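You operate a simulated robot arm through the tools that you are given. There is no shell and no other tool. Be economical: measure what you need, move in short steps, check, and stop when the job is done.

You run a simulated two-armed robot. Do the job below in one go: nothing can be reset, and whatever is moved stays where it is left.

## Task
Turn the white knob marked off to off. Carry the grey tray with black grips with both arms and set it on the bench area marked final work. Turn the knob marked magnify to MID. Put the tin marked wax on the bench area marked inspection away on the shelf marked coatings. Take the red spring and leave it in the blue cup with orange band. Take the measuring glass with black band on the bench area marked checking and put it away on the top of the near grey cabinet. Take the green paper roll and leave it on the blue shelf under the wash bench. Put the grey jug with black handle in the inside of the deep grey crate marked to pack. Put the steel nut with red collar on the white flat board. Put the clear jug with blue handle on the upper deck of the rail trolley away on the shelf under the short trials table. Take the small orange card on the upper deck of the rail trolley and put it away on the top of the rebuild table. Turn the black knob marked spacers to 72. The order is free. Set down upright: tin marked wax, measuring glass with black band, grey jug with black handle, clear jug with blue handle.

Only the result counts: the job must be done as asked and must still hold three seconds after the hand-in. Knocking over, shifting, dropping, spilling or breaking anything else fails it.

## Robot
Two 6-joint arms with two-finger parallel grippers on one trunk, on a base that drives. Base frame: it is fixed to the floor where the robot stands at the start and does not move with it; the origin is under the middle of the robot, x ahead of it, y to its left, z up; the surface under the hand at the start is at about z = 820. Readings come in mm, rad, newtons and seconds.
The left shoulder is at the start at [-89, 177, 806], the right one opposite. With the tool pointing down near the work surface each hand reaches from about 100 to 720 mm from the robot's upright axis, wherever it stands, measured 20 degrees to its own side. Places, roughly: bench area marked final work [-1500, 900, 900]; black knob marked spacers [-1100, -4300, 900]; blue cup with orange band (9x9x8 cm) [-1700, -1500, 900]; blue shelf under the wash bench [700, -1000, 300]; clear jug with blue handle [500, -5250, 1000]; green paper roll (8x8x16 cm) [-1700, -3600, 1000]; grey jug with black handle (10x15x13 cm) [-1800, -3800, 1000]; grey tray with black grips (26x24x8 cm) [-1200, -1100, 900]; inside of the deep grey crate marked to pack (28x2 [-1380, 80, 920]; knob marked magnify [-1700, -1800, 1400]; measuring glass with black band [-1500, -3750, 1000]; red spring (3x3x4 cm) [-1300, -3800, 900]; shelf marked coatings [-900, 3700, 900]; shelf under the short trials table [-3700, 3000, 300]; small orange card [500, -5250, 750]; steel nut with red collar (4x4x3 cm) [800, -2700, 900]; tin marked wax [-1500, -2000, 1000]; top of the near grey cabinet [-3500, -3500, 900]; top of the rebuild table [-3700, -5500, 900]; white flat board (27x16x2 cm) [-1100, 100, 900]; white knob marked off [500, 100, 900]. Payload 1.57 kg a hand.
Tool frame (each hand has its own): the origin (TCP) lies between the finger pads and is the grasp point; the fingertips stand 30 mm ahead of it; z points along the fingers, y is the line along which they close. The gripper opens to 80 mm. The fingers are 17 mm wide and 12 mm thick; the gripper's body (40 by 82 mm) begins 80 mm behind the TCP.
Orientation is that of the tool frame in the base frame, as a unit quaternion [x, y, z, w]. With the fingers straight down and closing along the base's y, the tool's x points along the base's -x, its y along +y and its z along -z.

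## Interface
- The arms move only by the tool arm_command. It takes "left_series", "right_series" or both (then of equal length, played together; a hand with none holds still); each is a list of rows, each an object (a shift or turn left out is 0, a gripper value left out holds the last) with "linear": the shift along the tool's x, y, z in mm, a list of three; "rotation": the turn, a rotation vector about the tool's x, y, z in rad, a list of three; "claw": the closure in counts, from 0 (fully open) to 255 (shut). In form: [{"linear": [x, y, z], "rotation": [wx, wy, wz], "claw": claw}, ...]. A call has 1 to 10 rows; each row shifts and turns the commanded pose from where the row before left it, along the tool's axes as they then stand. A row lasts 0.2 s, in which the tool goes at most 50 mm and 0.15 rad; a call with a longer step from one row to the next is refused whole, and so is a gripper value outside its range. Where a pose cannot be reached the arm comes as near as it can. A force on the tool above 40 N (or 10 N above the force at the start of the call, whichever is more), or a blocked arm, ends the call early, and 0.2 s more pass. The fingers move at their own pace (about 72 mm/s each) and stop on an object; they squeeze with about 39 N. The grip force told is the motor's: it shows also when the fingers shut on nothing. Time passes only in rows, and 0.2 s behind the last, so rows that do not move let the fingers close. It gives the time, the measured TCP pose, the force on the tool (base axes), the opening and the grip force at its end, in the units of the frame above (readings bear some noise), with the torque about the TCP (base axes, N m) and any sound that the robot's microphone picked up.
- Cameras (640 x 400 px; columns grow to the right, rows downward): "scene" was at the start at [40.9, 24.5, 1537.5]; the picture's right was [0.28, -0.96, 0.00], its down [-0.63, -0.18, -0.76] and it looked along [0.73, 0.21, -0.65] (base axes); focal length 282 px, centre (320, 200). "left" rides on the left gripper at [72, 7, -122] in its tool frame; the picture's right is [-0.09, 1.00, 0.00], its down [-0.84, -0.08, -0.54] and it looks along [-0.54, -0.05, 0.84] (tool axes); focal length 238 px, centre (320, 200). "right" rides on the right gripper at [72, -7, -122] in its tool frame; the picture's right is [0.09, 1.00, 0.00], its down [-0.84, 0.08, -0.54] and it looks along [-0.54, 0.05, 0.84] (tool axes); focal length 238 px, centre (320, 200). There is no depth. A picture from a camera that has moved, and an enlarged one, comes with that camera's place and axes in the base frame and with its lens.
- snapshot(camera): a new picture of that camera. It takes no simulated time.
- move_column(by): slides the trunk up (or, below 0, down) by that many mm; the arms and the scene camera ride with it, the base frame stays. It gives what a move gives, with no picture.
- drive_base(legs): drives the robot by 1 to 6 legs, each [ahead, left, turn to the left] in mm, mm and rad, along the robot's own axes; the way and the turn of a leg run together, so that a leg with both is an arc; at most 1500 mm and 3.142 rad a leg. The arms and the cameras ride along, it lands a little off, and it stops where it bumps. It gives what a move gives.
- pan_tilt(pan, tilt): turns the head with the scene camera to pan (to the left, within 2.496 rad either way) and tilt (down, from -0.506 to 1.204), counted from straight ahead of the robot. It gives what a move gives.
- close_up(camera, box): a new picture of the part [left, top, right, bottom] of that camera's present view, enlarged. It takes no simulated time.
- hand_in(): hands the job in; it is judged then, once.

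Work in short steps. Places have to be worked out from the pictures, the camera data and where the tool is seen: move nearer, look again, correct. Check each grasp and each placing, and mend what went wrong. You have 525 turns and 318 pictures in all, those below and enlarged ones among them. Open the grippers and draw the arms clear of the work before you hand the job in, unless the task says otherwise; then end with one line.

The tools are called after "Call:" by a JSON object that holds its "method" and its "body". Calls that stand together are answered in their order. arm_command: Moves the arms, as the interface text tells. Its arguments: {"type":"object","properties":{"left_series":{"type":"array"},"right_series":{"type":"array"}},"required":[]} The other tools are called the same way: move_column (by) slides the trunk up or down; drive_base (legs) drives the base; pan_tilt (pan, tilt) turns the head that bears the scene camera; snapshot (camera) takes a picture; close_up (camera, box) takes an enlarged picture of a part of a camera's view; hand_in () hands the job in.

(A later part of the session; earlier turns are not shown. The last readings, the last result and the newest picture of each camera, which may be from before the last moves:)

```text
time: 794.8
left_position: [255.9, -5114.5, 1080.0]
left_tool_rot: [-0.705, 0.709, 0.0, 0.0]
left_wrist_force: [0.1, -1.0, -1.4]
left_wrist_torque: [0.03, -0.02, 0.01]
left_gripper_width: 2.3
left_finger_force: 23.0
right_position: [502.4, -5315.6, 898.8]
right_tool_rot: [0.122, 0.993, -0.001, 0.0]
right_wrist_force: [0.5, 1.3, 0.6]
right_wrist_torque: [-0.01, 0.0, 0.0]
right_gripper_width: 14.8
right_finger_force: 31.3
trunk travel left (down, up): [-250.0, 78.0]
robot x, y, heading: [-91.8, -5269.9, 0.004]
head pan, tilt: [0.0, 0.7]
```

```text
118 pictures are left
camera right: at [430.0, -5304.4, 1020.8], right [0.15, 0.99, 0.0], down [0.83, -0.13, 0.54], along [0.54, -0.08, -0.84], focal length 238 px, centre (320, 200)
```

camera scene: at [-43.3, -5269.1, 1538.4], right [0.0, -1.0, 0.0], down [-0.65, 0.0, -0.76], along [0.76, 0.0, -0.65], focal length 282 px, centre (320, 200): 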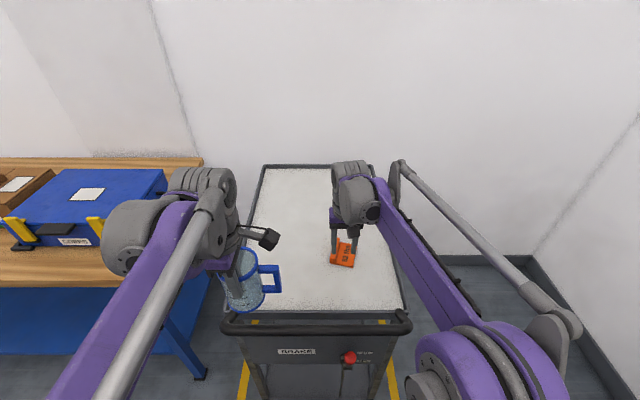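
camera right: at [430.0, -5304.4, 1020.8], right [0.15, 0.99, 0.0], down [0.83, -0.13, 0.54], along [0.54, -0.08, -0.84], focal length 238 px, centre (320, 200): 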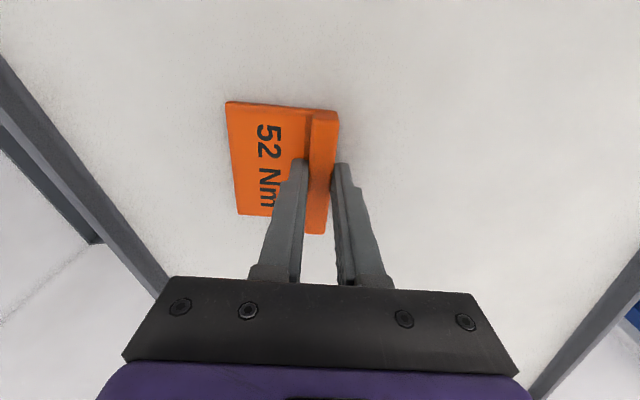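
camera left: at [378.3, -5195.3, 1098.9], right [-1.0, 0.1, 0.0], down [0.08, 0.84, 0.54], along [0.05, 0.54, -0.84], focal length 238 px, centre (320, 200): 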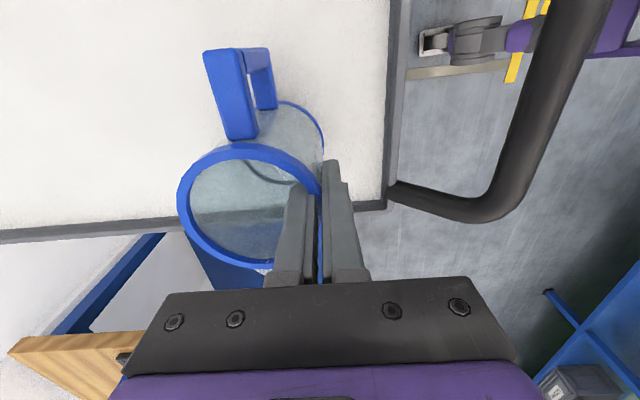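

Held at 14.8 mm. I lift and check.

Call:
{"method": "arm_command", "body": {"right_series": [{"linear": [0, 0, -15]}, {"linear": [0, 0, -30]}, {"linear": [0, 0, -30]}, {"linear": [20, 0, -30]}, {"linear": [40, 0, 0]}, {"linear": [45, 0, 0]}, {"linear": [45, 0, 0]}, {"linear": [45, 0, 0]}]}}

Call:
{"method": "snapshot", "body": {"camera": "right"}}

Call:
{"method": "snapshot", "body": {"camera": "left"}}

```text
time: 796.6
left_position: [253.9, -5113.6, 1080.6]
left_tool_rot: [-0.706, 0.708, -0.001, -0.001]
left_wrist_force: [0.1, 0.4, -0.7]
left_wrist_torque: [-0.01, 0.04, 0.0]
left_gripper_width: 2.3
left_finger_force: 23.8
right_position: [310.5, -5267.6, 1002.4]
right_tool_rot: [0.122, 0.992, -0.001, 0.001]
right_wrist_force: [0.6, -0.2, 0.4]
right_wrist_torque: [-0.01, -0.02, -0.02]
right_gripper_width: 14.7
right_finger_force: 31.2
trunk travel left (down, up): [-250.0, 78.0]
robot x, y, heading: [-90.2, -5268.8, 0.002]
head pan, tilt: [0.0, 0.7]
```

```text
117 pictures are left
camera right: at [238.6, -5255.6, 1125.1], right [0.15, 0.99, 0.0], down [0.83, -0.13, 0.54], along [0.54, -0.08, -0.84], focal length 238 px, centre (320, 200)
```

right: 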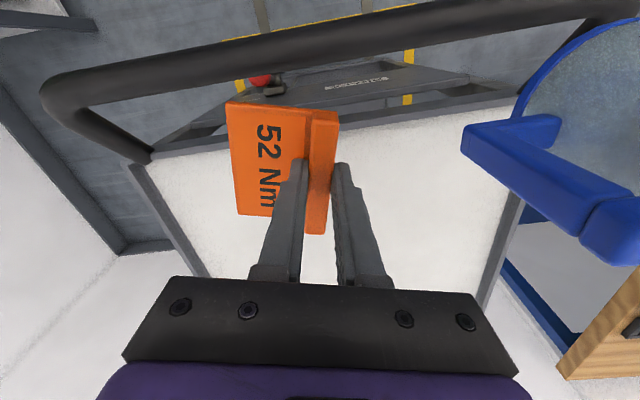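

```text
116 pictures are left
camera left: at [247.9, -5184.5, 1203.1], right [-1.0, 0.1, 0.0], down [0.08, 0.84, 0.54], along [0.05, 0.54, -0.84], focal length 238 px, centre (320, 200)
```

left: 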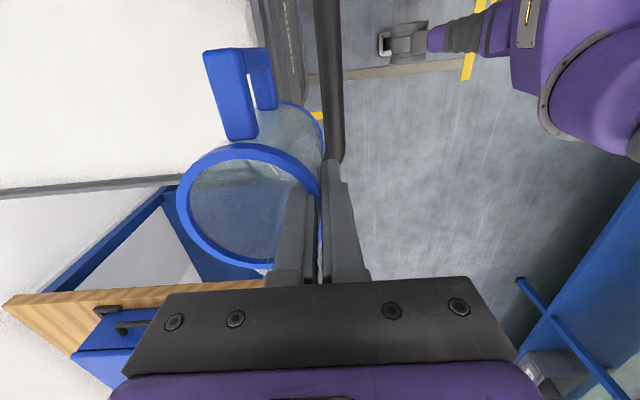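

Both are held. I spread the hands apart, back away from the trolley, turn, and drive west to the rebuild table.

Call:
{"method": "arm_command", "body": {"right_series": [{"linear": [10, -35, -20]}, {"linear": [10, -40, -20]}, {"linear": [10, -40, -20]}, {"linear": [10, -30, -10]}]}}

Call:
{"method": "drive_base", "body": {"legs": [[-800, 0, 0], [0, -200, 0], [0, 0, 1.571], [0, 0, 1.571]]}}

Call:
{"method": "drive_base", "body": {"legs": [[1000, 0, 0], [800, 0, 0]]}}

Call:
{"method": "pan_tilt", "body": {"pan": 0.0, "tilt": 0.55}}

Call:
{"method": "snapshot", "body": {"camera": "scene"}}

```text
time: 797.6
left_position: [254.2, -5113.7, 1081.0]
left_tool_rot: [-0.706, 0.708, -0.001, -0.002]
left_wrist_force: [0.8, -0.6, -0.6]
left_wrist_torque: [-0.01, 0.0, 0.0]
left_gripper_width: 2.2
left_finger_force: 23.6
right_position: [238.0, -5397.5, 1072.6]
right_tool_rot: [0.123, 0.992, 0.0, 0.002]
right_wrist_force: [0.3, -0.6, -0.8]
right_wrist_torque: [0.0, -0.04, -0.02]
right_gripper_width: 14.4
right_finger_force: 30.9
trunk travel left (down, up): [-250.0, 78.0]
robot x, y, heading: [-89.2, -5268.9, -0.003]
head pan, tilt: [0.0, 0.7]
```

```text
time: 811.5
left_position: [-1237.7, -5625.6, 1080.1]
left_tool_rot: [0.714, 0.7, 0.001, -0.001]
left_wrist_force: [0.4, -0.2, -0.8]
left_wrist_torque: [0.03, -0.05, 0.0]
left_gripper_width: 2.1
left_finger_force: 23.7
right_position: [-1217.2, -5341.6, 1073.3]
right_tool_rot: [0.991, -0.132, 0.0, 0.0]
right_wrist_force: [0.2, -0.1, 0.2]
right_wrist_torque: [-0.04, -0.04, 0.0]
right_gripper_width: 14.8
right_finger_force: 30.9
trunk travel left (down, up): [-250.0, 78.0]
robot x, y, heading: [-888.4, -5473.7, 3.125]
head pan, tilt: [0.0, 0.7]
```

```text
time: 820.6
left_position: [-3050.3, -5614.7, 1079.9]
left_tool_rot: [0.71, 0.704, 0.001, 0.0]
left_wrist_force: [0.3, -0.2, -1.4]
left_wrist_torque: [-0.04, -0.06, 0.01]
left_gripper_width: 2.0
left_finger_force: 23.7
right_position: [-3031.8, -5330.0, 1073.4]
right_tool_rot: [0.992, -0.124, 0.0, 0.0]
right_wrist_force: [-0.1, -0.9, -0.9]
right_wrist_torque: [-0.04, -0.01, -0.05]
right_gripper_width: 14.7
right_finger_force: 30.3
trunk travel left (down, up): [-250.0, 78.0]
robot x, y, heading: [-2702.7, -5455.5, 3.137]
head pan, tilt: [0.0, 0.7]
```

```text
time: 821.3
left_position: [-3050.2, -5613.3, 1080.0]
left_tool_rot: [0.71, 0.705, 0.0, 0.0]
left_wrist_force: [-1.3, 0.1, -0.9]
left_wrist_torque: [-0.05, -0.03, -0.02]
left_gripper_width: 2.2
left_finger_force: 23.7
right_position: [-3033.4, -5329.1, 1072.8]
right_tool_rot: [0.992, -0.125, 0.0, 0.0]
right_wrist_force: [0.4, 0.8, -0.6]
right_wrist_torque: [0.0, 0.0, 0.02]
right_gripper_width: 14.5
right_finger_force: 30.9
trunk travel left (down, up): [-250.0, 78.0]
robot x, y, heading: [-2706.9, -5457.8, 3.14]
head pan, tilt: [0.0, 0.55]
```

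```text
115 pictures are left
camera scene: at [-2753.4, -5458.6, 1551.5], right [0.0, 1.0, 0.0], down [0.52, 0.0, -0.85], along [-0.85, 0.0, -0.52], focal length 282 px, centre (320, 200)
```

scene: 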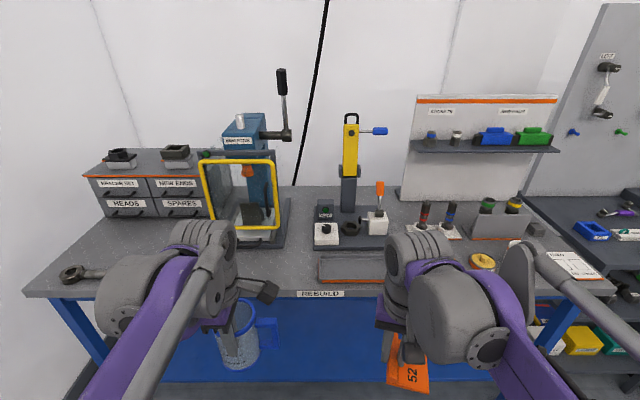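

I look for a free patch between the front tray and the yellow disc (y ≈ −5226…−4957). I move over and check with the right hand camera.

Call:
{"method": "drive_base", "body": {"legs": [[0, -180, 0], [170, 0, 0]]}}

Call:
{"method": "snapshot", "body": {"camera": "right"}}

```text
time: 824.6
left_position: [-3216.4, -5433.2, 1080.9]
left_tool_rot: [0.709, 0.705, 0.001, -0.001]
left_wrist_force: [-0.2, 0.4, -0.8]
left_wrist_torque: [-0.01, -0.06, -0.01]
left_gripper_width: 2.2
left_finger_force: 23.3
right_position: [-3199.0, -5146.8, 1072.0]
right_tool_rot: [0.992, -0.125, 0.0, 0.0]
right_wrist_force: [0.4, -0.2, -0.3]
right_wrist_torque: [0.01, -0.04, 0.02]
right_gripper_width: 14.5
right_finger_force: 31.0
trunk travel left (down, up): [-250.0, 78.0]
robot x, y, heading: [-2868.0, -5278.8, 3.137]
head pan, tilt: [0.0, 0.55]
```

```text
114 pictures are left
camera right: at [-3127.6, -5159.8, 1195.0], right [-0.16, -0.99, 0.0], down [-0.83, 0.13, 0.54], along [-0.54, 0.09, -0.84], focal length 238 px, centre (320, 200)
```

right: 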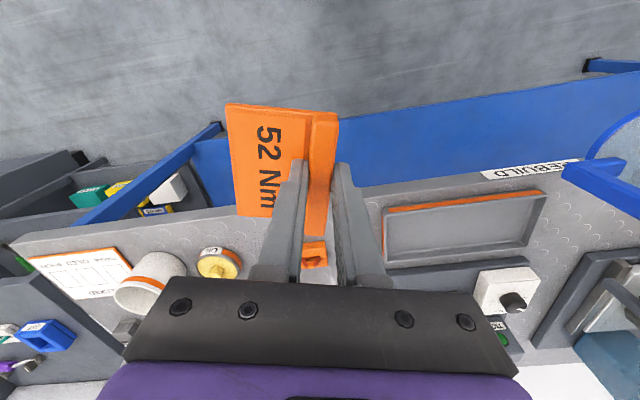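

Call:
{"method": "close_up", "body": {"camera": "right", "box": [190, 200, 400, 300]}}

Call:
{"method": "snapshot", "body": {"camera": "scene"}}

```text
3.05 times, centred on (295, 250) of right
camera zoom: at [-3127.6, -5159.8, 1195.0], right [-0.16, -0.99, 0.0], down [-0.83, 0.13, 0.54], along [-0.54, 0.09, -0.84], focal length 726 px, centre (396, 48)
```

zoom: 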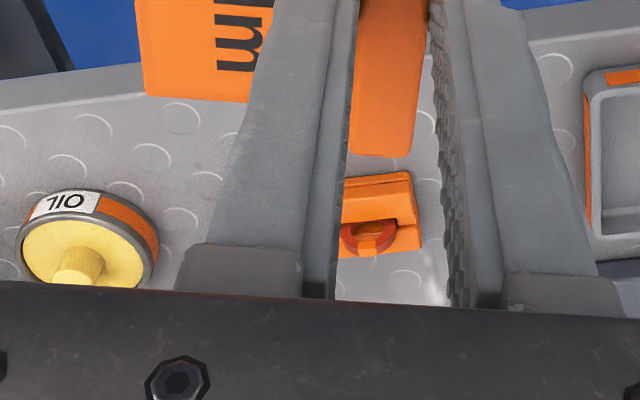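

```text
112 pictures are left
camera scene: at [-2920.0, -5276.6, 1551.5], right [0.0, 1.0, 0.0], down [0.52, 0.0, -0.85], along [-0.85, 0.0, -0.52], focal length 282 px, centre (320, 200)
```

scene: 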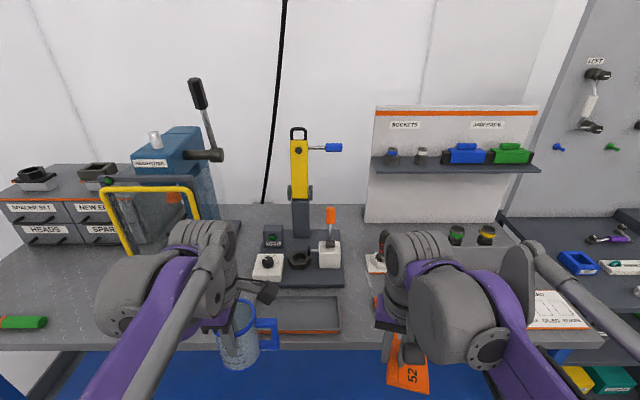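

That patch holds a small orange part. The left front of the table (x −3320…−3580, y −5970…−5500) is clear, so I shift the robot 520 mm left.

Call:
{"method": "drive_base", "body": {"legs": [[0, 520, 0.004]]}}

Call:
{"method": "snapshot", "body": {"camera": "scene"}}

Call:
{"method": "snapshot", "body": {"camera": "right"}}

```text
time: 829.6
left_position: [-3219.6, -5953.7, 1080.5]
left_tool_rot: [0.711, 0.703, 0.001, -0.001]
left_wrist_force: [0.1, 0.1, -0.7]
left_wrist_torque: [-0.02, -0.05, -0.03]
left_gripper_width: 2.1
left_finger_force: 24.2
right_position: [-3201.7, -5668.6, 1072.2]
right_tool_rot: [0.992, -0.127, -0.001, 0.0]
right_wrist_force: [-0.7, -0.6, -0.5]
right_wrist_torque: [0.0, 0.0, 0.02]
right_gripper_width: 14.7
right_finger_force: 30.5
trunk travel left (down, up): [-250.0, 78.0]
robot x, y, heading: [-2873.7, -5802.9, 3.137]
head pan, tilt: [0.0, 0.55]
```

```text
111 pictures are left
camera scene: at [-2922.9, -5798.4, 1551.5], right [0.01, 1.0, 0.0], down [0.52, 0.0, -0.85], along [-0.85, 0.01, -0.52], focal length 282 px, centre (320, 200)
```

scene: 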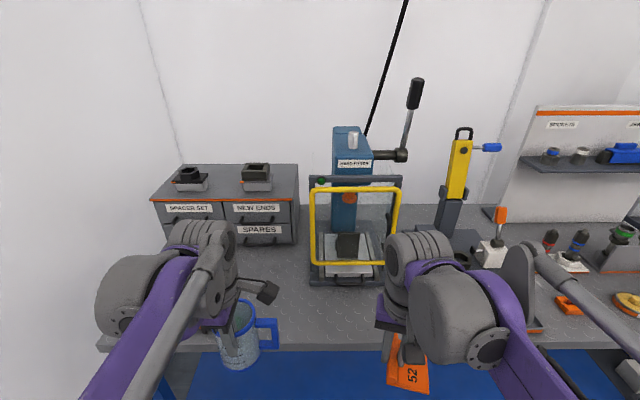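

```text
110 pictures are left
camera right: at [-3130.1, -5680.6, 1195.1], right [-0.16, -0.99, 0.0], down [-0.83, 0.14, 0.54], along [-0.54, 0.09, -0.84], focal length 238 px, centre (320, 200)
```

right: 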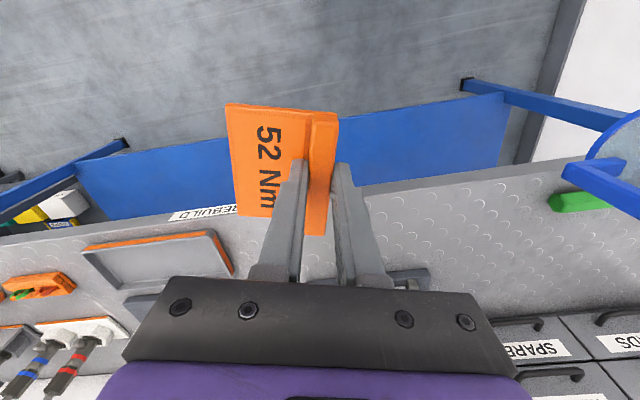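

The area is clear. I carry the card over it and lower to about z 965.

Call:
{"method": "arm_command", "body": {"right_series": [{"linear": [-36, 18, 18]}, {"linear": [-36, 18, 18]}, {"linear": [-36, 18, 18]}, {"linear": [-36, 18, 18]}, {"linear": [-37, 18, 18]}, {"linear": [0, 0, 15]}]}}

Call:
{"method": "snapshot", "body": {"camera": "right"}}

```text
time: 831.0
left_position: [-3219.3, -5951.9, 1080.4]
left_tool_rot: [0.711, 0.703, 0.001, -0.001]
left_wrist_force: [-0.3, -0.2, -1.0]
left_wrist_torque: [0.0, -0.03, -0.03]
left_gripper_width: 2.1
left_finger_force: 24.0
right_position: [-3398.1, -5709.7, 967.6]
right_tool_rot: [0.992, -0.127, -0.002, 0.0]
right_wrist_force: [0.5, 0.3, -1.1]
right_wrist_torque: [0.02, 0.01, 0.01]
right_gripper_width: 14.7
right_finger_force: 30.7
trunk travel left (down, up): [-250.0, 78.0]
robot x, y, heading: [-2871.0, -5799.4, 3.137]
head pan, tilt: [0.0, 0.55]
```

```text
109 pictures are left
camera right: at [-3327.3, -5722.3, 1090.3], right [-0.16, -0.99, 0.0], down [-0.83, 0.14, 0.54], along [-0.54, 0.09, -0.84], focal length 238 px, centre (320, 200)
```

right: 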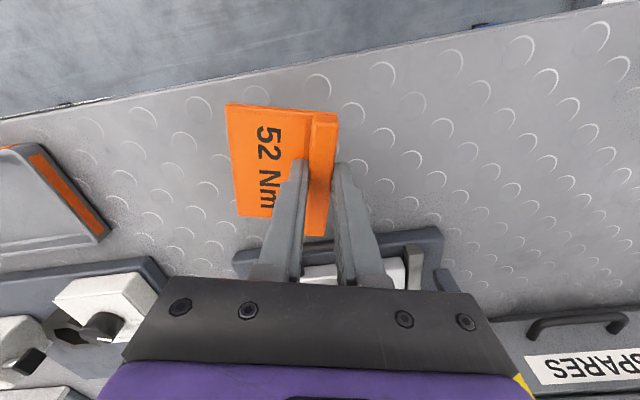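

The card's near edge is right over the table edge. I go 32 mm deeper and then lower to contact.

Call:
{"method": "arm_command", "body": {"right_series": [{"linear": [-31, 8, 0]}, {"linear": [0, 0, 12]}, {"linear": [0, 0, 8]}, {"linear": [0, 0, 4]}, {"linear": [0, 0, 3]}, {"linear": [0, 0, 3]}]}}

```text
time: 832.4
left_position: [-3220.0, -5953.2, 1080.8]
left_tool_rot: [0.711, 0.703, 0.001, -0.001]
left_wrist_force: [-0.9, 0.4, -0.3]
left_wrist_torque: [0.01, -0.02, 0.02]
left_gripper_width: 2.2
left_finger_force: 23.9
right_position: [-3430.9, -5708.7, 937.7]
right_tool_rot: [0.992, -0.127, -0.001, 0.0]
right_wrist_force: [0.3, -0.6, -0.2]
right_wrist_torque: [-0.01, -0.03, -0.03]
right_gripper_width: 15.1
right_finger_force: 31.2
trunk travel left (down, up): [-250.0, 78.0]
robot x, y, heading: [-2871.1, -5797.9, 3.132]
head pan, tilt: [0.0, 0.55]
```

Call:
{"method": "arm_command", "body": {"right_series": [{"linear": [0, 0, 2]}, {"linear": [0, 0, 2]}, {"linear": [0, 0, 2]}, {"linear": [0, 0, 2]}]}}

```text
time: 833.4
left_position: [-3220.0, -5953.6, 1081.2]
left_tool_rot: [0.711, 0.703, 0.001, -0.002]
left_wrist_force: [-0.2, -0.1, -0.6]
left_wrist_torque: [0.0, -0.09, -0.03]
left_gripper_width: 2.3
left_finger_force: 23.8
right_position: [-3431.4, -5709.1, 930.8]
right_tool_rot: [0.992, -0.127, 0.0, 0.0]
right_wrist_force: [-0.5, 0.2, -0.5]
right_wrist_torque: [-0.01, -0.05, 0.04]
right_gripper_width: 14.2
right_finger_force: 30.7
trunk travel left (down, up): [-250.0, 78.0]
robot x, y, heading: [-2872.8, -5800.0, 3.134]
head pan, tilt: [0.0, 0.55]
```

Call:
{"method": "arm_command", "body": {"right_series": [{"linear": [0, 0, 2]}, {"linear": [0, 0, 2]}, {"linear": [0, 0, 2]}, {"linear": [0, 0, 2]}]}}

Call:
{"method": "snapshot", "body": {"camera": "right"}}

```text
time: 834.4
left_position: [-3220.0, -5952.6, 1080.2]
left_tool_rot: [0.712, 0.703, 0.001, -0.001]
left_wrist_force: [0.1, 0.4, -0.9]
left_wrist_torque: [0.01, -0.04, 0.0]
left_gripper_width: 2.1
left_finger_force: 23.5
right_position: [-3431.7, -5709.9, 922.9]
right_tool_rot: [0.992, -0.127, -0.001, 0.0]
right_wrist_force: [0.6, 0.6, 0.1]
right_wrist_torque: [-0.01, 0.0, 0.0]
right_gripper_width: 14.7
right_finger_force: 30.4
trunk travel left (down, up): [-250.0, 78.0]
robot x, y, heading: [-2879.1, -5801.9, 3.133]
head pan, tilt: [0.0, 0.55]
```

```text
108 pictures are left
camera right: at [-3360.4, -5721.7, 1044.7], right [-0.16, -0.99, 0.0], down [-0.83, 0.14, 0.54], along [-0.54, 0.09, -0.84], focal length 238 px, centre (320, 200)
```

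right: 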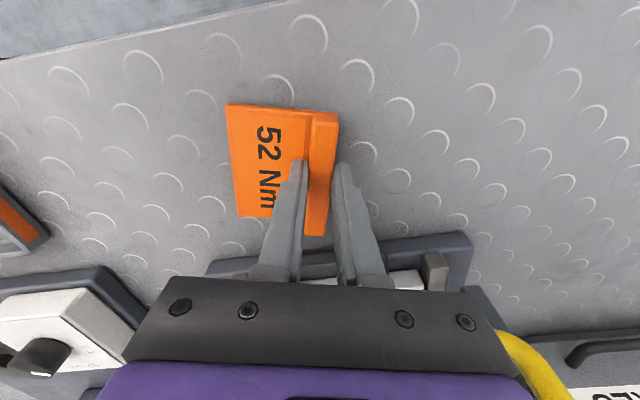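

Call:
{"method": "arm_command", "body": {"right_series": [{"linear": [0, 0, 3]}, {"linear": [0, 0, 3]}, {"linear": [0, 0, 2]}, {"linear": [0, 0, 2]}, {"linear": [0, 0, 2]}]}}

```text
time: 835.3
left_position: [-3219.2, -5953.4, 1080.4]
left_tool_rot: [0.711, 0.703, 0.002, -0.001]
left_wrist_force: [0.1, 0.0, -0.8]
left_wrist_torque: [-0.03, -0.03, 0.01]
left_gripper_width: 2.1
left_finger_force: 23.4
right_position: [-3430.8, -5708.6, 918.2]
right_tool_rot: [0.992, -0.127, -0.003, -0.001]
right_wrist_force: [-1.3, -0.8, 21.6]
right_wrist_torque: [0.0, -0.22, -0.02]
right_gripper_width: 14.5
right_finger_force: 30.7
trunk travel left (down, up): [-250.0, 78.0]
robot x, y, heading: [-2873.7, -5798.8, 3.133]
head pan, tilt: [0.0, 0.55]
stopped in row 4 (right hand): the force on the tool passed its limit at 45 N (the readings are from after the stop); the commanded pose is now the measured one
```

Contact at 918. I relieve, open, and lift.

Call:
{"method": "arm_command", "body": {"right_series": [{"linear": [0, 0, -1]}, {"claw": 130}, {"claw": 130}, {"linear": [0, 0, -25]}, {"linear": [0, 0, -40]}, {"linear": [10, 0, -40]}]}}

Call:
{"method": "snapshot", "body": {"camera": "right"}}

```text
time: 836.7
left_position: [-3219.2, -5952.6, 1079.8]
left_tool_rot: [0.712, 0.703, 0.001, -0.001]
left_wrist_force: [0.5, -0.3, -0.1]
left_wrist_torque: [0.01, -0.04, 0.0]
left_gripper_width: 2.2
left_finger_force: 24.3
right_position: [-3420.3, -5712.3, 1023.9]
right_tool_rot: [0.992, -0.127, -0.003, 0.0]
right_wrist_force: [-0.4, -0.1, -0.3]
right_wrist_torque: [-0.01, 0.01, -0.02]
right_gripper_width: 39.2
right_finger_force: 0.0
trunk travel left (down, up): [-250.0, 78.0]
robot x, y, heading: [-2875.8, -5800.1, 3.131]
head pan, tilt: [0.0, 0.55]
```

```text
107 pictures are left
camera right: at [-3349.0, -5723.7, 1145.7], right [-0.16, -0.99, 0.0], down [-0.83, 0.13, 0.55], along [-0.54, 0.09, -0.84], focal length 238 px, centre (320, 200)
```

right: 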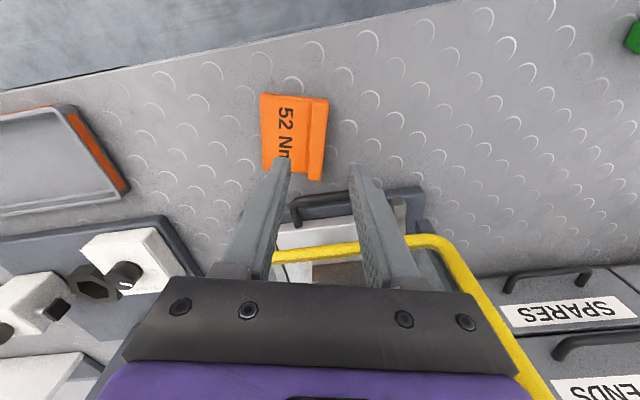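

The card lies on the rebuild table. I retract, back away, and carry the jug up the rear aisle to the short trials table.

Call:
{"method": "arm_command", "body": {"right_series": [{"linear": [40, -10, -20], "rotation": [0, 0, -0.125]}, {"linear": [40, -10, -10], "rotation": [0, 0, -0.125]}, {"linear": [40, -10, 0]}, {"linear": [40, -10, 0]}, {"linear": [40, -10, 0]}, {"linear": [30, -10, 0], "claw": 0}]}}

Call:
{"method": "drive_base", "body": {"legs": [[290, 0, 0]]}}

```text
time: 838.1
left_position: [-3219.3, -5953.1, 1079.5]
left_tool_rot: [0.711, 0.703, 0.001, -0.001]
left_wrist_force: [-0.3, -0.5, -1.3]
left_wrist_torque: [-0.03, 0.0, -0.01]
left_gripper_width: 2.3
left_finger_force: 24.7
right_position: [-3189.9, -5668.1, 1053.0]
right_tool_rot: [1.0, -0.002, -0.003, -0.001]
right_wrist_force: [0.2, 0.3, 0.3]
right_wrist_torque: [0.01, -0.02, 0.01]
right_gripper_width: 80.0
right_finger_force: 0.1
trunk travel left (down, up): [-250.0, 78.0]
robot x, y, heading: [-2872.3, -5799.2, 3.129]
head pan, tilt: [0.0, 0.55]
```

```text
time: 840.1
left_position: [-3503.7, -5952.5, 1080.1]
left_tool_rot: [0.71, 0.704, 0.002, -0.002]
left_wrist_force: [-0.7, 0.1, -0.5]
left_wrist_torque: [-0.02, -0.02, 0.03]
left_gripper_width: 2.2
left_finger_force: 24.1
right_position: [-3472.1, -5668.2, 1051.5]
right_tool_rot: [1.0, -0.004, 0.003, -0.001]
right_wrist_force: [1.0, 0.7, 0.7]
right_wrist_torque: [0.02, 0.0, 0.0]
right_gripper_width: 80.0
right_finger_force: 0.0
trunk travel left (down, up): [-250.0, 78.0]
robot x, y, heading: [-3159.1, -5796.9, 3.139]
head pan, tilt: [0.0, 0.55]
stopped in leg 1: the force on the tool passed its limit at 63 N (the readings are from after the stop); the commanded pose is now the measured one
```

I drove forward instead of backward and a hand touched something. I back out immediately and inspect.

Call:
{"method": "drive_base", "body": {"legs": [[-290, 0, 0]]}}

Call:
{"method": "snapshot", "body": {"camera": "scene"}}

Call:
{"method": "snapshot", "body": {"camera": "right"}}

Call:
{"method": "snapshot", "body": {"camera": "left"}}

```text
time: 842.1
left_position: [-3216.4, -5952.1, 1080.0]
left_tool_rot: [0.712, 0.702, 0.0, -0.001]
left_wrist_force: [-0.2, 0.0, -0.5]
left_wrist_torque: [0.01, -0.04, 0.02]
left_gripper_width: 2.2
left_finger_force: 24.1
right_position: [-3182.3, -5668.3, 1052.1]
right_tool_rot: [1.0, -0.008, 0.003, 0.001]
right_wrist_force: [-0.3, 0.0, 0.2]
right_wrist_torque: [0.01, 0.01, 0.03]
right_gripper_width: 79.9
right_finger_force: 0.1
trunk travel left (down, up): [-250.0, 78.0]
robot x, y, heading: [-2868.5, -5797.7, 3.133]
head pan, tilt: [0.0, 0.55]
```

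```text
106 pictures are left
camera scene: at [-2917.6, -5798.8, 1551.6], right [0.01, 1.0, 0.0], down [0.52, -0.01, -0.85], along [-0.85, 0.01, -0.52], focal length 282 px, centre (320, 200)
```

scene: 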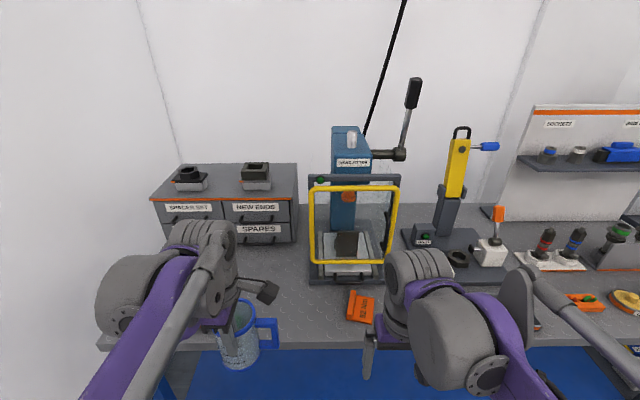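

```text
105 pictures are left
camera right: at [-3111.1, -5663.6, 1174.6], right [0.08, -1.0, 0.0], down [-0.84, -0.06, 0.54], along [-0.54, -0.04, -0.84], focal length 238 px, centre (320, 200)
```

right: 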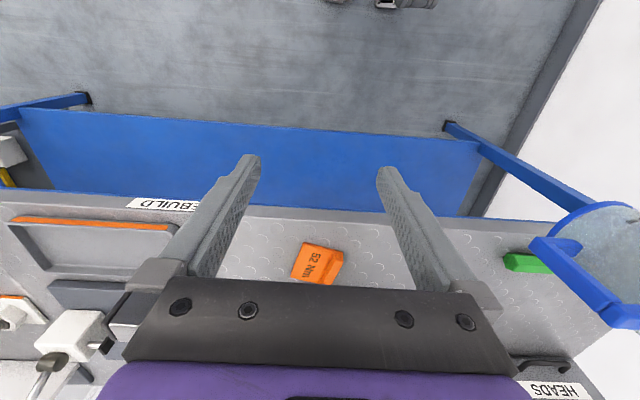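

```text
104 pictures are left
camera left: at [-3207.5, -5880.0, 1203.0], right [0.99, -0.11, 0.0], down [-0.09, -0.84, 0.54], along [-0.06, -0.54, -0.84], focal length 238 px, centre (320, 200)
```

left: 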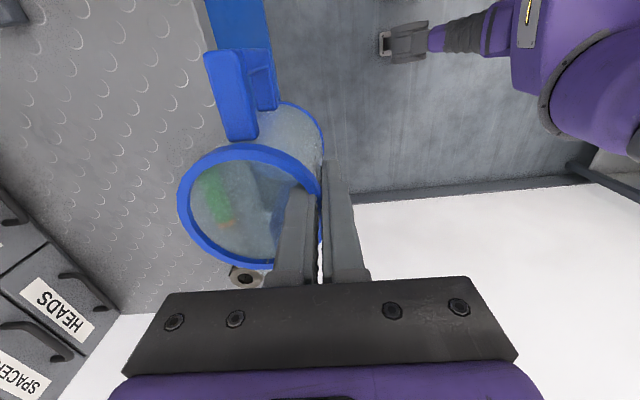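

Call:
{"method": "close_up", "body": {"camera": "scene", "box": [280, 120, 440, 300]}}

```text
2.22 times, centred on (360, 210) of scene
camera zoom: at [-2917.6, -5798.8, 1551.6], right [0.01, 1.0, 0.0], down [0.52, -0.01, -0.85], along [-0.85, 0.01, -0.52], focal length 627 px, centre (231, 178)
```

zoom: 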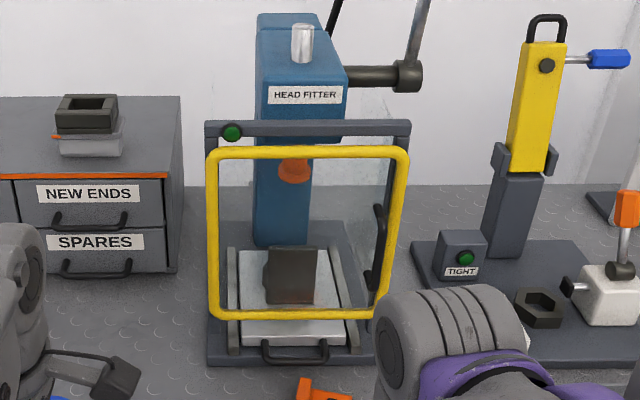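

The press guard hangs straight and its lower bar lies where it was before (x ≈ −3565), and nothing on the table has moved. I now back off properly (negative leg) and drive north.

Call:
{"method": "drive_base", "body": {"legs": [[-270, 0, 0.008], [0, -1200, 0], [0, -1200, 0]]}}

Call:
{"method": "drive_base", "body": {"legs": [[0, -1200, 0], [0, -1200, 0]]}}

Call:
{"method": "snapshot", "body": {"camera": "scene"}}

```text
time: 864.9
left_position: [-2914.5, -3545.6, 1079.7]
left_tool_rot: [0.713, 0.702, 0.001, -0.001]
left_wrist_force: [0.9, -0.8, -1.4]
left_wrist_torque: [-0.03, -0.05, 0.02]
left_gripper_width: 2.2
left_finger_force: 23.8
right_position: [-2879.4, -3262.8, 1051.7]
right_tool_rot: [1.0, -0.009, 0.003, 0.0]
right_wrist_force: [0.9, 0.0, 0.5]
right_wrist_torque: [-0.03, -0.03, -0.01]
right_gripper_width: 80.1
right_finger_force: 0.1
trunk travel left (down, up): [-250.0, 78.0]
robot x, y, heading: [-2569.7, -3393.2, 3.126]
head pan, tilt: [0.0, 0.55]
```

```text
time: 885.7
left_position: [-2893.5, -1189.3, 1079.7]
left_tool_rot: [0.708, 0.707, 0.001, -0.002]
left_wrist_force: [0.4, 0.6, -0.1]
left_wrist_torque: [-0.03, -0.04, 0.0]
left_gripper_width: 2.0
left_finger_force: 23.8
right_position: [-2864.3, -906.6, 1051.1]
right_tool_rot: [1.0, -0.001, 0.004, 0.0]
right_wrist_force: [0.4, -1.4, -0.6]
right_wrist_torque: [0.0, 0.02, 0.0]
right_gripper_width: 80.0
right_finger_force: 0.0
trunk travel left (down, up): [-250.0, 78.0]
robot x, y, heading: [-2550.0, -1034.5, -3.144]
head pan, tilt: [0.0, 0.55]
```

```text
102 pictures are left
camera scene: at [-2597.5, -1032.2, 1551.5], right [0.0, 1.0, 0.0], down [0.52, 0.0, -0.85], along [-0.85, 0.0, -0.52], focal length 282 px, centre (320, 200)
```

scene: 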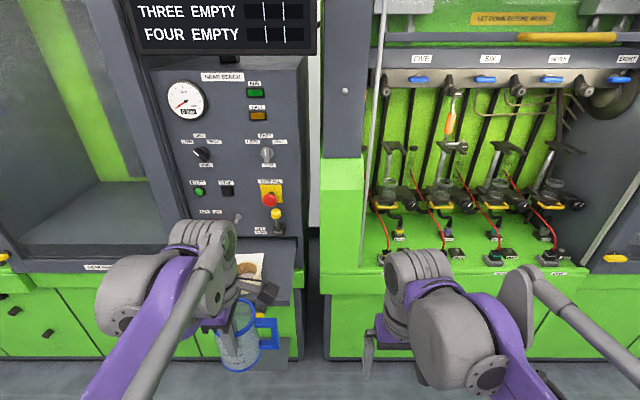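

Clear. I continue north.

Call:
{"method": "drive_base", "body": {"legs": [[0, -1300, 0], [0, -1300, 0], [0, -1150, 0]]}}

Call:
{"method": "pan_tilt", "body": {"pan": 0.0, "tilt": 0.5}}

Call:
{"method": "snapshot", "body": {"camera": "scene"}}

```text
time: 918.6
left_position: [-2905.1, 2568.5, 1079.9]
left_tool_rot: [0.705, 0.709, 0.001, 0.0]
left_wrist_force: [0.8, 0.1, -1.2]
left_wrist_torque: [0.01, -0.04, 0.05]
left_gripper_width: 2.3
left_finger_force: 23.8
right_position: [-2876.5, 2852.4, 1051.6]
right_tool_rot: [1.0, 0.004, 0.003, -0.001]
right_wrist_force: [0.1, -0.6, 0.3]
right_wrist_torque: [0.0, -0.01, 0.01]
right_gripper_width: 79.4
right_finger_force: 0.0
trunk travel left (down, up): [-250.0, 78.0]
robot x, y, heading: [-2559.7, 2727.6, -3.129]
head pan, tilt: [0.0, 0.55]
```

```text
time: 919.2
left_position: [-2903.9, 2567.7, 1080.4]
left_tool_rot: [0.705, 0.71, 0.001, 0.0]
left_wrist_force: [0.7, -0.1, -1.9]
left_wrist_torque: [0.0, -0.08, 0.02]
left_gripper_width: 2.2
left_finger_force: 23.6
right_position: [-2875.9, 2853.4, 1052.4]
right_tool_rot: [1.0, 0.004, 0.003, -0.001]
right_wrist_force: [-0.5, -0.3, -0.3]
right_wrist_torque: [-0.01, 0.02, -0.04]
right_gripper_width: 79.8
right_finger_force: 0.0
trunk travel left (down, up): [-250.0, 78.0]
robot x, y, heading: [-2561.0, 2728.6, -3.131]
head pan, tilt: [0.0, 0.499]
```

```text
101 pictures are left
camera scene: at [-2610.8, 2728.8, 1556.1], right [-0.01, 1.0, 0.0], down [0.48, 0.0, -0.88], along [-0.88, -0.01, -0.48], focal length 282 px, centre (320, 200)
```

scene: 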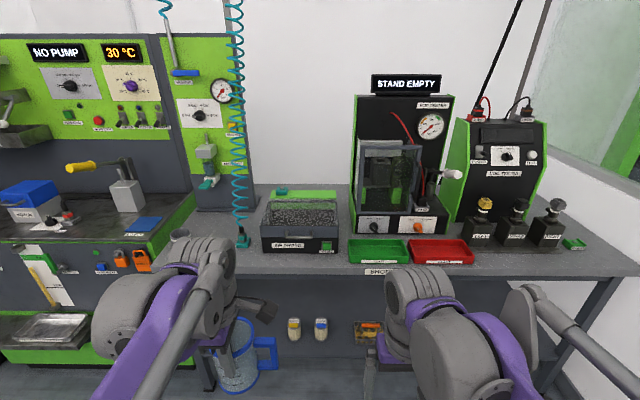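

The shelf under the table has small jars. I lower the trunk (jug stays clear in front) to see underneath.

Call:
{"method": "move_column", "body": {"by": -250}}

Call:
{"method": "pan_tilt", "body": {"pan": -0.1, "tilt": 0.65}}

Call:
{"method": "snapshot", "body": {"camera": "scene"}}

```text
time: 921.8
left_position: [-2904.7, 2568.0, 830.4]
left_tool_rot: [0.705, 0.71, 0.001, -0.001]
left_wrist_force: [-0.9, 0.6, -1.5]
left_wrist_torque: [0.0, 0.0, -0.02]
left_gripper_width: 2.1
left_finger_force: 23.5
right_position: [-2875.9, 2853.3, 801.7]
right_tool_rot: [1.0, 0.003, 0.003, -0.001]
right_wrist_force: [-0.8, 0.6, 0.5]
right_wrist_torque: [0.01, -0.01, 0.01]
right_gripper_width: 79.9
right_finger_force: 0.1
trunk travel left (down, up): [0.0, 328.0]
robot x, y, heading: [-2559.2, 2728.3, -3.127]
head pan, tilt: [0.0, 0.499]
```

```text
time: 922.5
left_position: [-2904.5, 2568.8, 829.7]
left_tool_rot: [0.704, 0.71, 0.0, -0.001]
left_wrist_force: [-0.2, 0.2, -2.2]
left_wrist_torque: [0.0, -0.05, 0.0]
left_gripper_width: 2.2
left_finger_force: 23.7
right_position: [-2876.4, 2853.5, 802.5]
right_tool_rot: [1.0, 0.004, 0.003, 0.0]
right_wrist_force: [0.0, 0.4, -0.3]
right_wrist_torque: [-0.02, 0.03, 0.03]
right_gripper_width: 80.1
right_finger_force: 0.0
trunk travel left (down, up): [0.0, 328.0]
robot x, y, heading: [-2559.0, 2727.3, -3.131]
head pan, tilt: [-0.099, 0.649]
```

```text
100 pictures are left
camera scene: at [-2656.0, 2737.0, 1292.0], right [0.09, 1.0, 0.0], down [0.6, -0.05, -0.8], along [-0.79, 0.07, -0.6], focal length 282 px, centre (320, 200)
```

scene: 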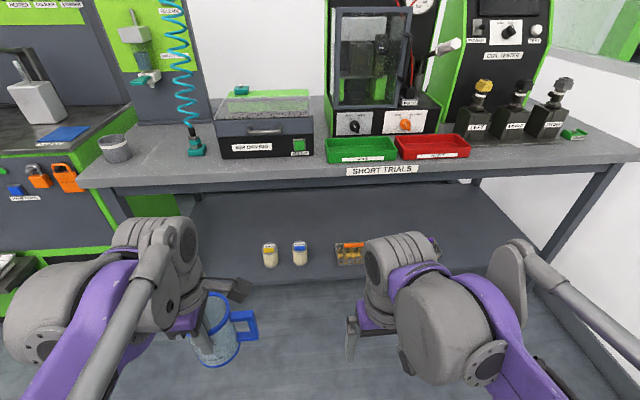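

Call:
{"method": "snapshot", "body": {"camera": "right"}}

Call:
{"method": "close_up", "body": {"camera": "scene", "box": [170, 170, 420, 310]}}

```text
99 pictures are left
camera right: at [-2806.1, 2859.6, 924.5], right [0.1, -1.0, 0.0], down [-0.84, -0.08, 0.54], along [-0.53, -0.05, -0.84], focal length 238 px, centre (320, 200)
```

right: 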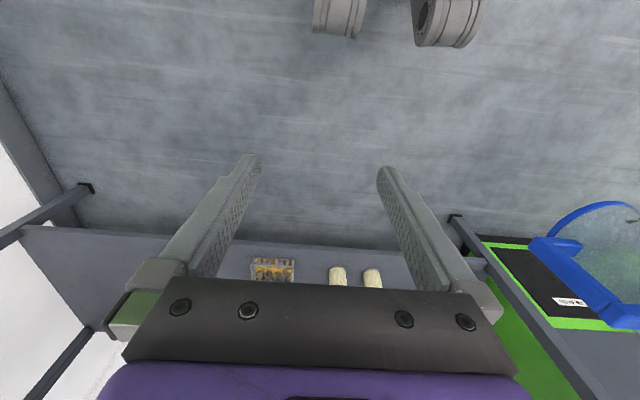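

```text
2.56 times, centred on (295, 240) of scene
camera zoom: at [-2656.0, 2737.0, 1292.0], right [0.09, 1.0, 0.0], down [0.6, -0.05, -0.8], along [-0.79, 0.07, -0.6], focal length 722 px, centre (384, 98)
```

zoom: 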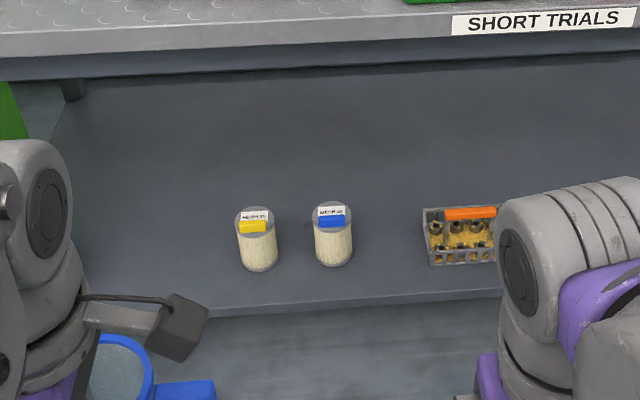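

Shelf z ≈ 305 with its front at x ≈ −3390; jars stand at y ≈ 2592 and 2690. I'll put the jug at y ≈ 2440, left of them. First I lower it in front of the table.

Call:
{"method": "arm_command", "body": {"left_series": [{"linear": [0, 0, 30]}, {"linear": [0, 0, 40]}, {"linear": [0, 0, 40]}, {"linear": [0, 0, 40]}, {"linear": [0, 0, 40]}, {"linear": [0, 0, 40]}, {"linear": [0, 0, 40]}, {"linear": [0, 0, 40]}, {"linear": [0, 0, 40]}, {"linear": [0, 0, 35]}]}}

Call:
{"method": "drive_base", "body": {"legs": [[0, 127, -0.012], [150, 0, 0]]}}

Call:
{"method": "snapshot", "body": {"camera": "scene"}}

Call:
{"method": "snapshot", "body": {"camera": "left"}}

```text
time: 924.7
left_position: [-2904.0, 2568.1, 446.4]
left_tool_rot: [0.705, 0.71, 0.002, -0.001]
left_wrist_force: [0.3, 0.5, -1.6]
left_wrist_torque: [0.03, -0.06, 0.0]
left_gripper_width: 2.3
left_finger_force: 23.2
right_position: [-2877.0, 2853.9, 801.3]
right_tool_rot: [1.0, 0.003, 0.004, -0.001]
right_wrist_force: [0.1, -0.6, 0.0]
right_wrist_torque: [-0.02, 0.02, 0.04]
right_gripper_width: 80.1
right_finger_force: 0.2
trunk travel left (down, up): [0.0, 328.0]
robot x, y, heading: [-2558.6, 2728.4, -3.132]
head pan, tilt: [-0.099, 0.649]
```

```text
time: 927.4
left_position: [-3053.7, 2447.9, 445.9]
left_tool_rot: [0.709, 0.705, 0.001, -0.001]
left_wrist_force: [-0.4, 1.0, -1.3]
left_wrist_torque: [-0.02, -0.02, 0.01]
left_gripper_width: 1.9
left_finger_force: 23.6
right_position: [-3022.6, 2731.5, 801.3]
right_tool_rot: [1.0, -0.002, 0.004, -0.001]
right_wrist_force: [-0.5, -0.4, -0.4]
right_wrist_torque: [-0.01, 0.03, 0.02]
right_gripper_width: 80.0
right_finger_force: 0.1
trunk travel left (down, up): [0.0, 328.0]
robot x, y, heading: [-2709.0, 2606.3, 3.139]
head pan, tilt: [-0.099, 0.649]
```

```text
97 pictures are left
camera scene: at [-2803.1, 2612.9, 1291.9], right [0.1, 0.99, 0.0], down [0.6, -0.06, -0.8], along [-0.79, 0.08, -0.61], focal length 282 px, centre (320, 200)
```

scene: 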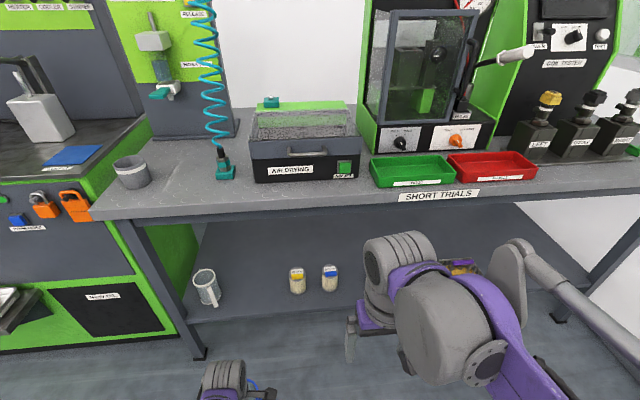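

```text
96 pictures are left
camera left: at [-3045.8, 2520.0, 568.8], right [1.0, -0.1, 0.0], down [-0.08, -0.84, 0.54], along [-0.05, -0.54, -0.84], focal length 238 px, centre (320, 200)
```

left: 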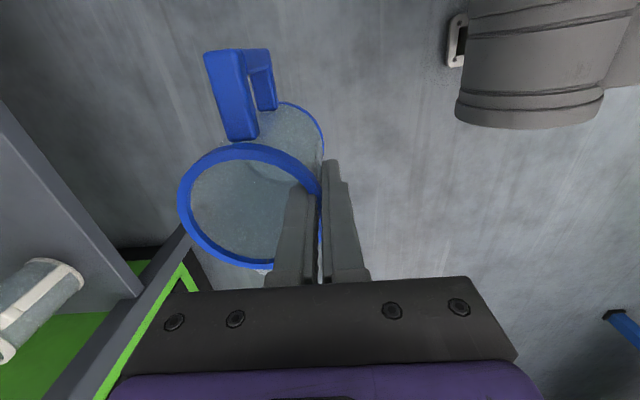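

Another jug with a white handle stands at y ≈ 2254, so I aim for y ≈ 2420, between it and the jars. I shift and drive in.

Call:
{"method": "drive_base", "body": {"legs": [[0, 28, 0], [105, 0, 0]]}}

Call:
{"method": "arm_command", "body": {"left_series": [{"linear": [0, -30, 0]}, {"linear": [0, -35, 0]}, {"linear": [0, -35, 0]}, {"linear": [0, -35, 0]}, {"linear": [0, -30, 0]}]}}

Call:
{"method": "snapshot", "body": {"camera": "scene"}}

Call:
{"method": "snapshot", "body": {"camera": "left"}}

```text
time: 929.1
left_position: [-3159.6, 2420.7, 445.0]
left_tool_rot: [0.708, 0.706, 0.002, -0.001]
left_wrist_force: [0.1, 0.5, 0.0]
left_wrist_torque: [-0.03, -0.05, -0.01]
left_gripper_width: 2.2
left_finger_force: 23.7
right_position: [-3128.8, 2703.8, 801.9]
right_tool_rot: [1.0, -0.002, 0.003, -0.001]
right_wrist_force: [-0.1, 0.1, 0.1]
right_wrist_torque: [0.02, -0.07, -0.01]
right_gripper_width: 80.1
right_finger_force: 0.1
trunk travel left (down, up): [0.0, 328.0]
robot x, y, heading: [-2814.3, 2578.0, 3.139]
head pan, tilt: [-0.099, 0.649]
```

```text
time: 930.3
left_position: [-3324.3, 2422.8, 447.5]
left_tool_rot: [0.709, 0.705, 0.001, -0.001]
left_wrist_force: [-0.1, -0.4, -0.7]
left_wrist_torque: [0.01, -0.06, 0.01]
left_gripper_width: 2.0
left_finger_force: 23.4
right_position: [-3128.2, 2705.2, 802.8]
right_tool_rot: [1.0, -0.003, 0.004, -0.001]
right_wrist_force: [-0.1, -0.6, -0.6]
right_wrist_torque: [0.03, 0.0, 0.03]
right_gripper_width: 80.3
right_finger_force: 0.0
trunk travel left (down, up): [0.0, 328.0]
robot x, y, heading: [-2812.2, 2576.2, 3.139]
head pan, tilt: [-0.099, 0.649]
```

```text
95 pictures are left
camera scene: at [-2908.8, 2585.3, 1291.9], right [0.1, 0.99, 0.0], down [0.6, -0.06, -0.8], along [-0.79, 0.08, -0.6], focal length 282 px, centre (320, 200)
```

scene: 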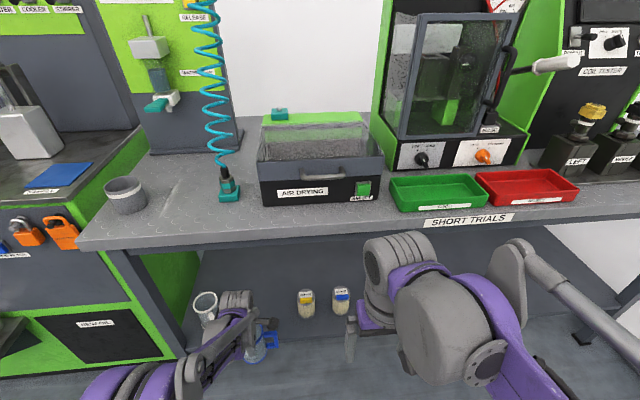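

```text
94 pictures are left
camera left: at [-3317.0, 2494.7, 569.9], right [1.0, -0.1, 0.0], down [-0.08, -0.84, 0.54], along [-0.05, -0.54, -0.84], focal length 238 px, centre (320, 200)
```

left: 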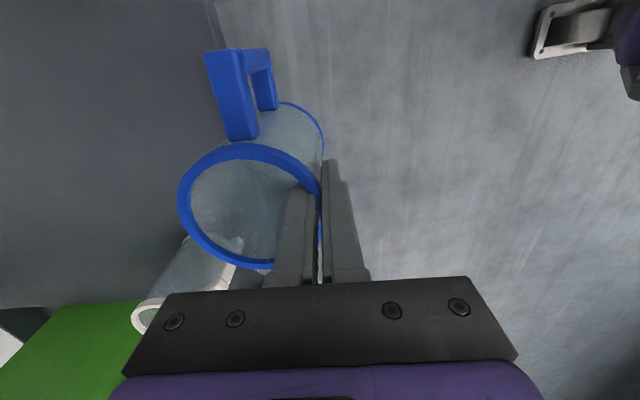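

Clear on both sides. I go 108 mm further in and lower gently.

Call:
{"method": "arm_command", "body": {"left_series": [{"linear": [0, -36, 0]}, {"linear": [0, -36, 0]}, {"linear": [0, -36, 0]}, {"linear": [0, 0, 8]}, {"linear": [0, 0, 8]}]}}

Call:
{"method": "snapshot", "body": {"camera": "left"}}

Call:
{"method": "close_up", "body": {"camera": "scene", "box": [170, 230, 370, 370]}}

```text
time: 931.5
left_position: [-3432.5, 2423.1, 430.8]
left_tool_rot: [0.709, 0.705, 0.001, -0.001]
left_wrist_force: [0.2, -0.4, -1.2]
left_wrist_torque: [-0.03, -0.04, 0.04]
left_gripper_width: 2.2
left_finger_force: 23.4
right_position: [-3127.6, 2703.3, 801.8]
right_tool_rot: [1.0, -0.003, 0.004, -0.001]
right_wrist_force: [0.1, 0.9, 0.1]
right_wrist_torque: [0.02, -0.01, 0.03]
right_gripper_width: 79.9
right_finger_force: 0.0
trunk travel left (down, up): [0.0, 328.0]
robot x, y, heading: [-2816.1, 2578.6, 3.135]
head pan, tilt: [-0.099, 0.649]
```

```text
93 pictures are left
camera left: at [-3423.7, 2494.2, 552.7], right [1.0, -0.1, 0.0], down [-0.08, -0.84, 0.54], along [-0.05, -0.54, -0.84], focal length 238 px, centre (320, 200)
```

left: 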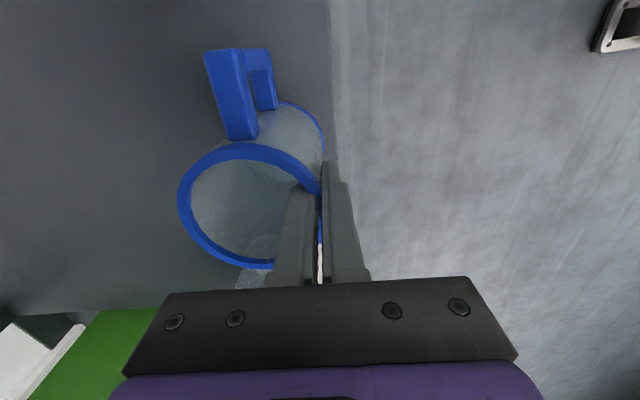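

```text
2.86 times, centred on (270, 300) of scene
camera zoom: at [-2908.6, 2585.3, 1291.9], right [0.1, 0.99, 0.0], down [0.6, -0.06, -0.8], along [-0.79, 0.08, -0.6], focal length 806 px, centre (463, -86)
```

zoom: 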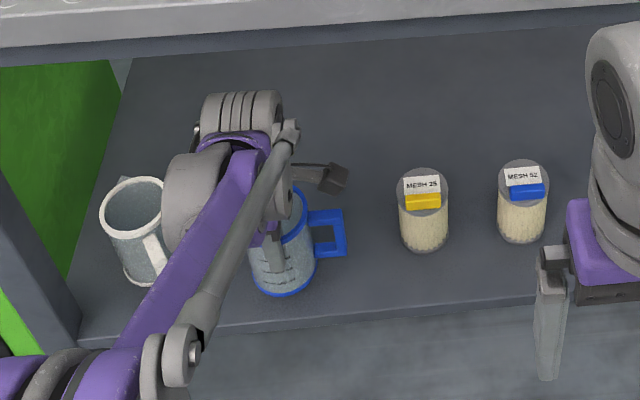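

The jug's near side is only about 17 mm inside the shelf edge, so I go 30 mm further in, then lower to contact.

Call:
{"method": "arm_command", "body": {"left_series": [{"linear": [0, -30, 0]}, {"linear": [0, 0, 6]}, {"linear": [0, 0, 4]}, {"linear": [0, 0, 3]}, {"linear": [0, 0, 3]}]}}

```text
time: 932.7
left_position: [-3461.5, 2423.5, 414.3]
left_tool_rot: [0.709, 0.705, 0.002, -0.001]
left_wrist_force: [0.4, -1.1, -0.6]
left_wrist_torque: [-0.03, -0.03, 0.01]
left_gripper_width: 2.1
left_finger_force: 23.9
right_position: [-3127.8, 2704.6, 802.1]
right_tool_rot: [1.0, -0.003, 0.004, -0.001]
right_wrist_force: [0.8, 0.1, -0.1]
right_wrist_torque: [0.0, -0.02, -0.01]
right_gripper_width: 80.1
right_finger_force: 0.2
trunk travel left (down, up): [0.0, 328.0]
robot x, y, heading: [-2810.0, 2576.4, 3.14]
head pan, tilt: [-0.099, 0.649]
```

Call:
{"method": "arm_command", "body": {"left_series": [{"linear": [0, 0, 2]}, {"linear": [0, 0, 2]}, {"linear": [0, 0, 2]}, {"linear": [0, 0, 2]}, {"linear": [0, 0, 2]}]}}

```text
time: 933.9
left_position: [-3461.5, 2422.2, 404.6]
left_tool_rot: [0.709, 0.705, 0.002, -0.001]
left_wrist_force: [-0.4, 0.3, -0.9]
left_wrist_torque: [0.0, -0.05, 0.02]
left_gripper_width: 2.2
left_finger_force: 23.5
right_position: [-3128.8, 2704.1, 801.4]
right_tool_rot: [1.0, -0.002, 0.004, -0.001]
right_wrist_force: [0.4, 0.3, 0.5]
right_wrist_torque: [0.01, -0.01, -0.02]
right_gripper_width: 80.0
right_finger_force: 0.1
trunk travel left (down, up): [0.0, 328.0]
robot x, y, heading: [-2808.7, 2580.1, 3.14]
head pan, tilt: [-0.099, 0.649]
```

Call:
{"method": "arm_command", "body": {"left_series": [{"linear": [0, 0, 2]}, {"linear": [0, 0, 2]}, {"linear": [0, 0, 2]}, {"linear": [0, 0, 2]}, {"linear": [0, 0, 2]}]}}

Call:
{"method": "snapshot", "body": {"camera": "left"}}

```text
time: 935.1
left_position: [-3463.2, 2422.1, 394.0]
left_tool_rot: [0.709, 0.705, 0.0, -0.002]
left_wrist_force: [1.1, -1.1, 20.4]
left_wrist_torque: [-0.03, 0.13, -0.01]
left_gripper_width: 2.3
left_finger_force: 24.0
right_position: [-3126.4, 2704.9, 802.3]
right_tool_rot: [1.0, -0.004, 0.003, 0.0]
right_wrist_force: [0.8, 0.6, -0.3]
right_wrist_torque: [-0.02, 0.01, 0.02]
right_gripper_width: 79.9
right_finger_force: 0.1
trunk travel left (down, up): [0.0, 328.0]
robot x, y, heading: [-2815.2, 2578.0, 3.142]
head pan, tilt: [-0.099, 0.649]
```

```text
91 pictures are left
camera left: at [-3454.5, 2494.7, 518.0], right [1.0, -0.1, 0.0], down [-0.08, -0.84, 0.54], along [-0.05, -0.54, -0.84], focal length 238 px, centre (320, 200)
```

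left: 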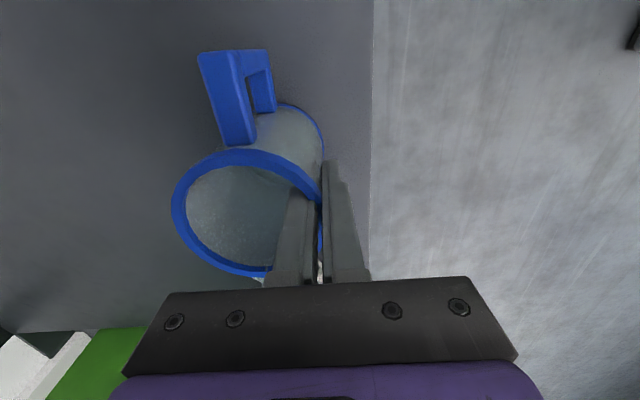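

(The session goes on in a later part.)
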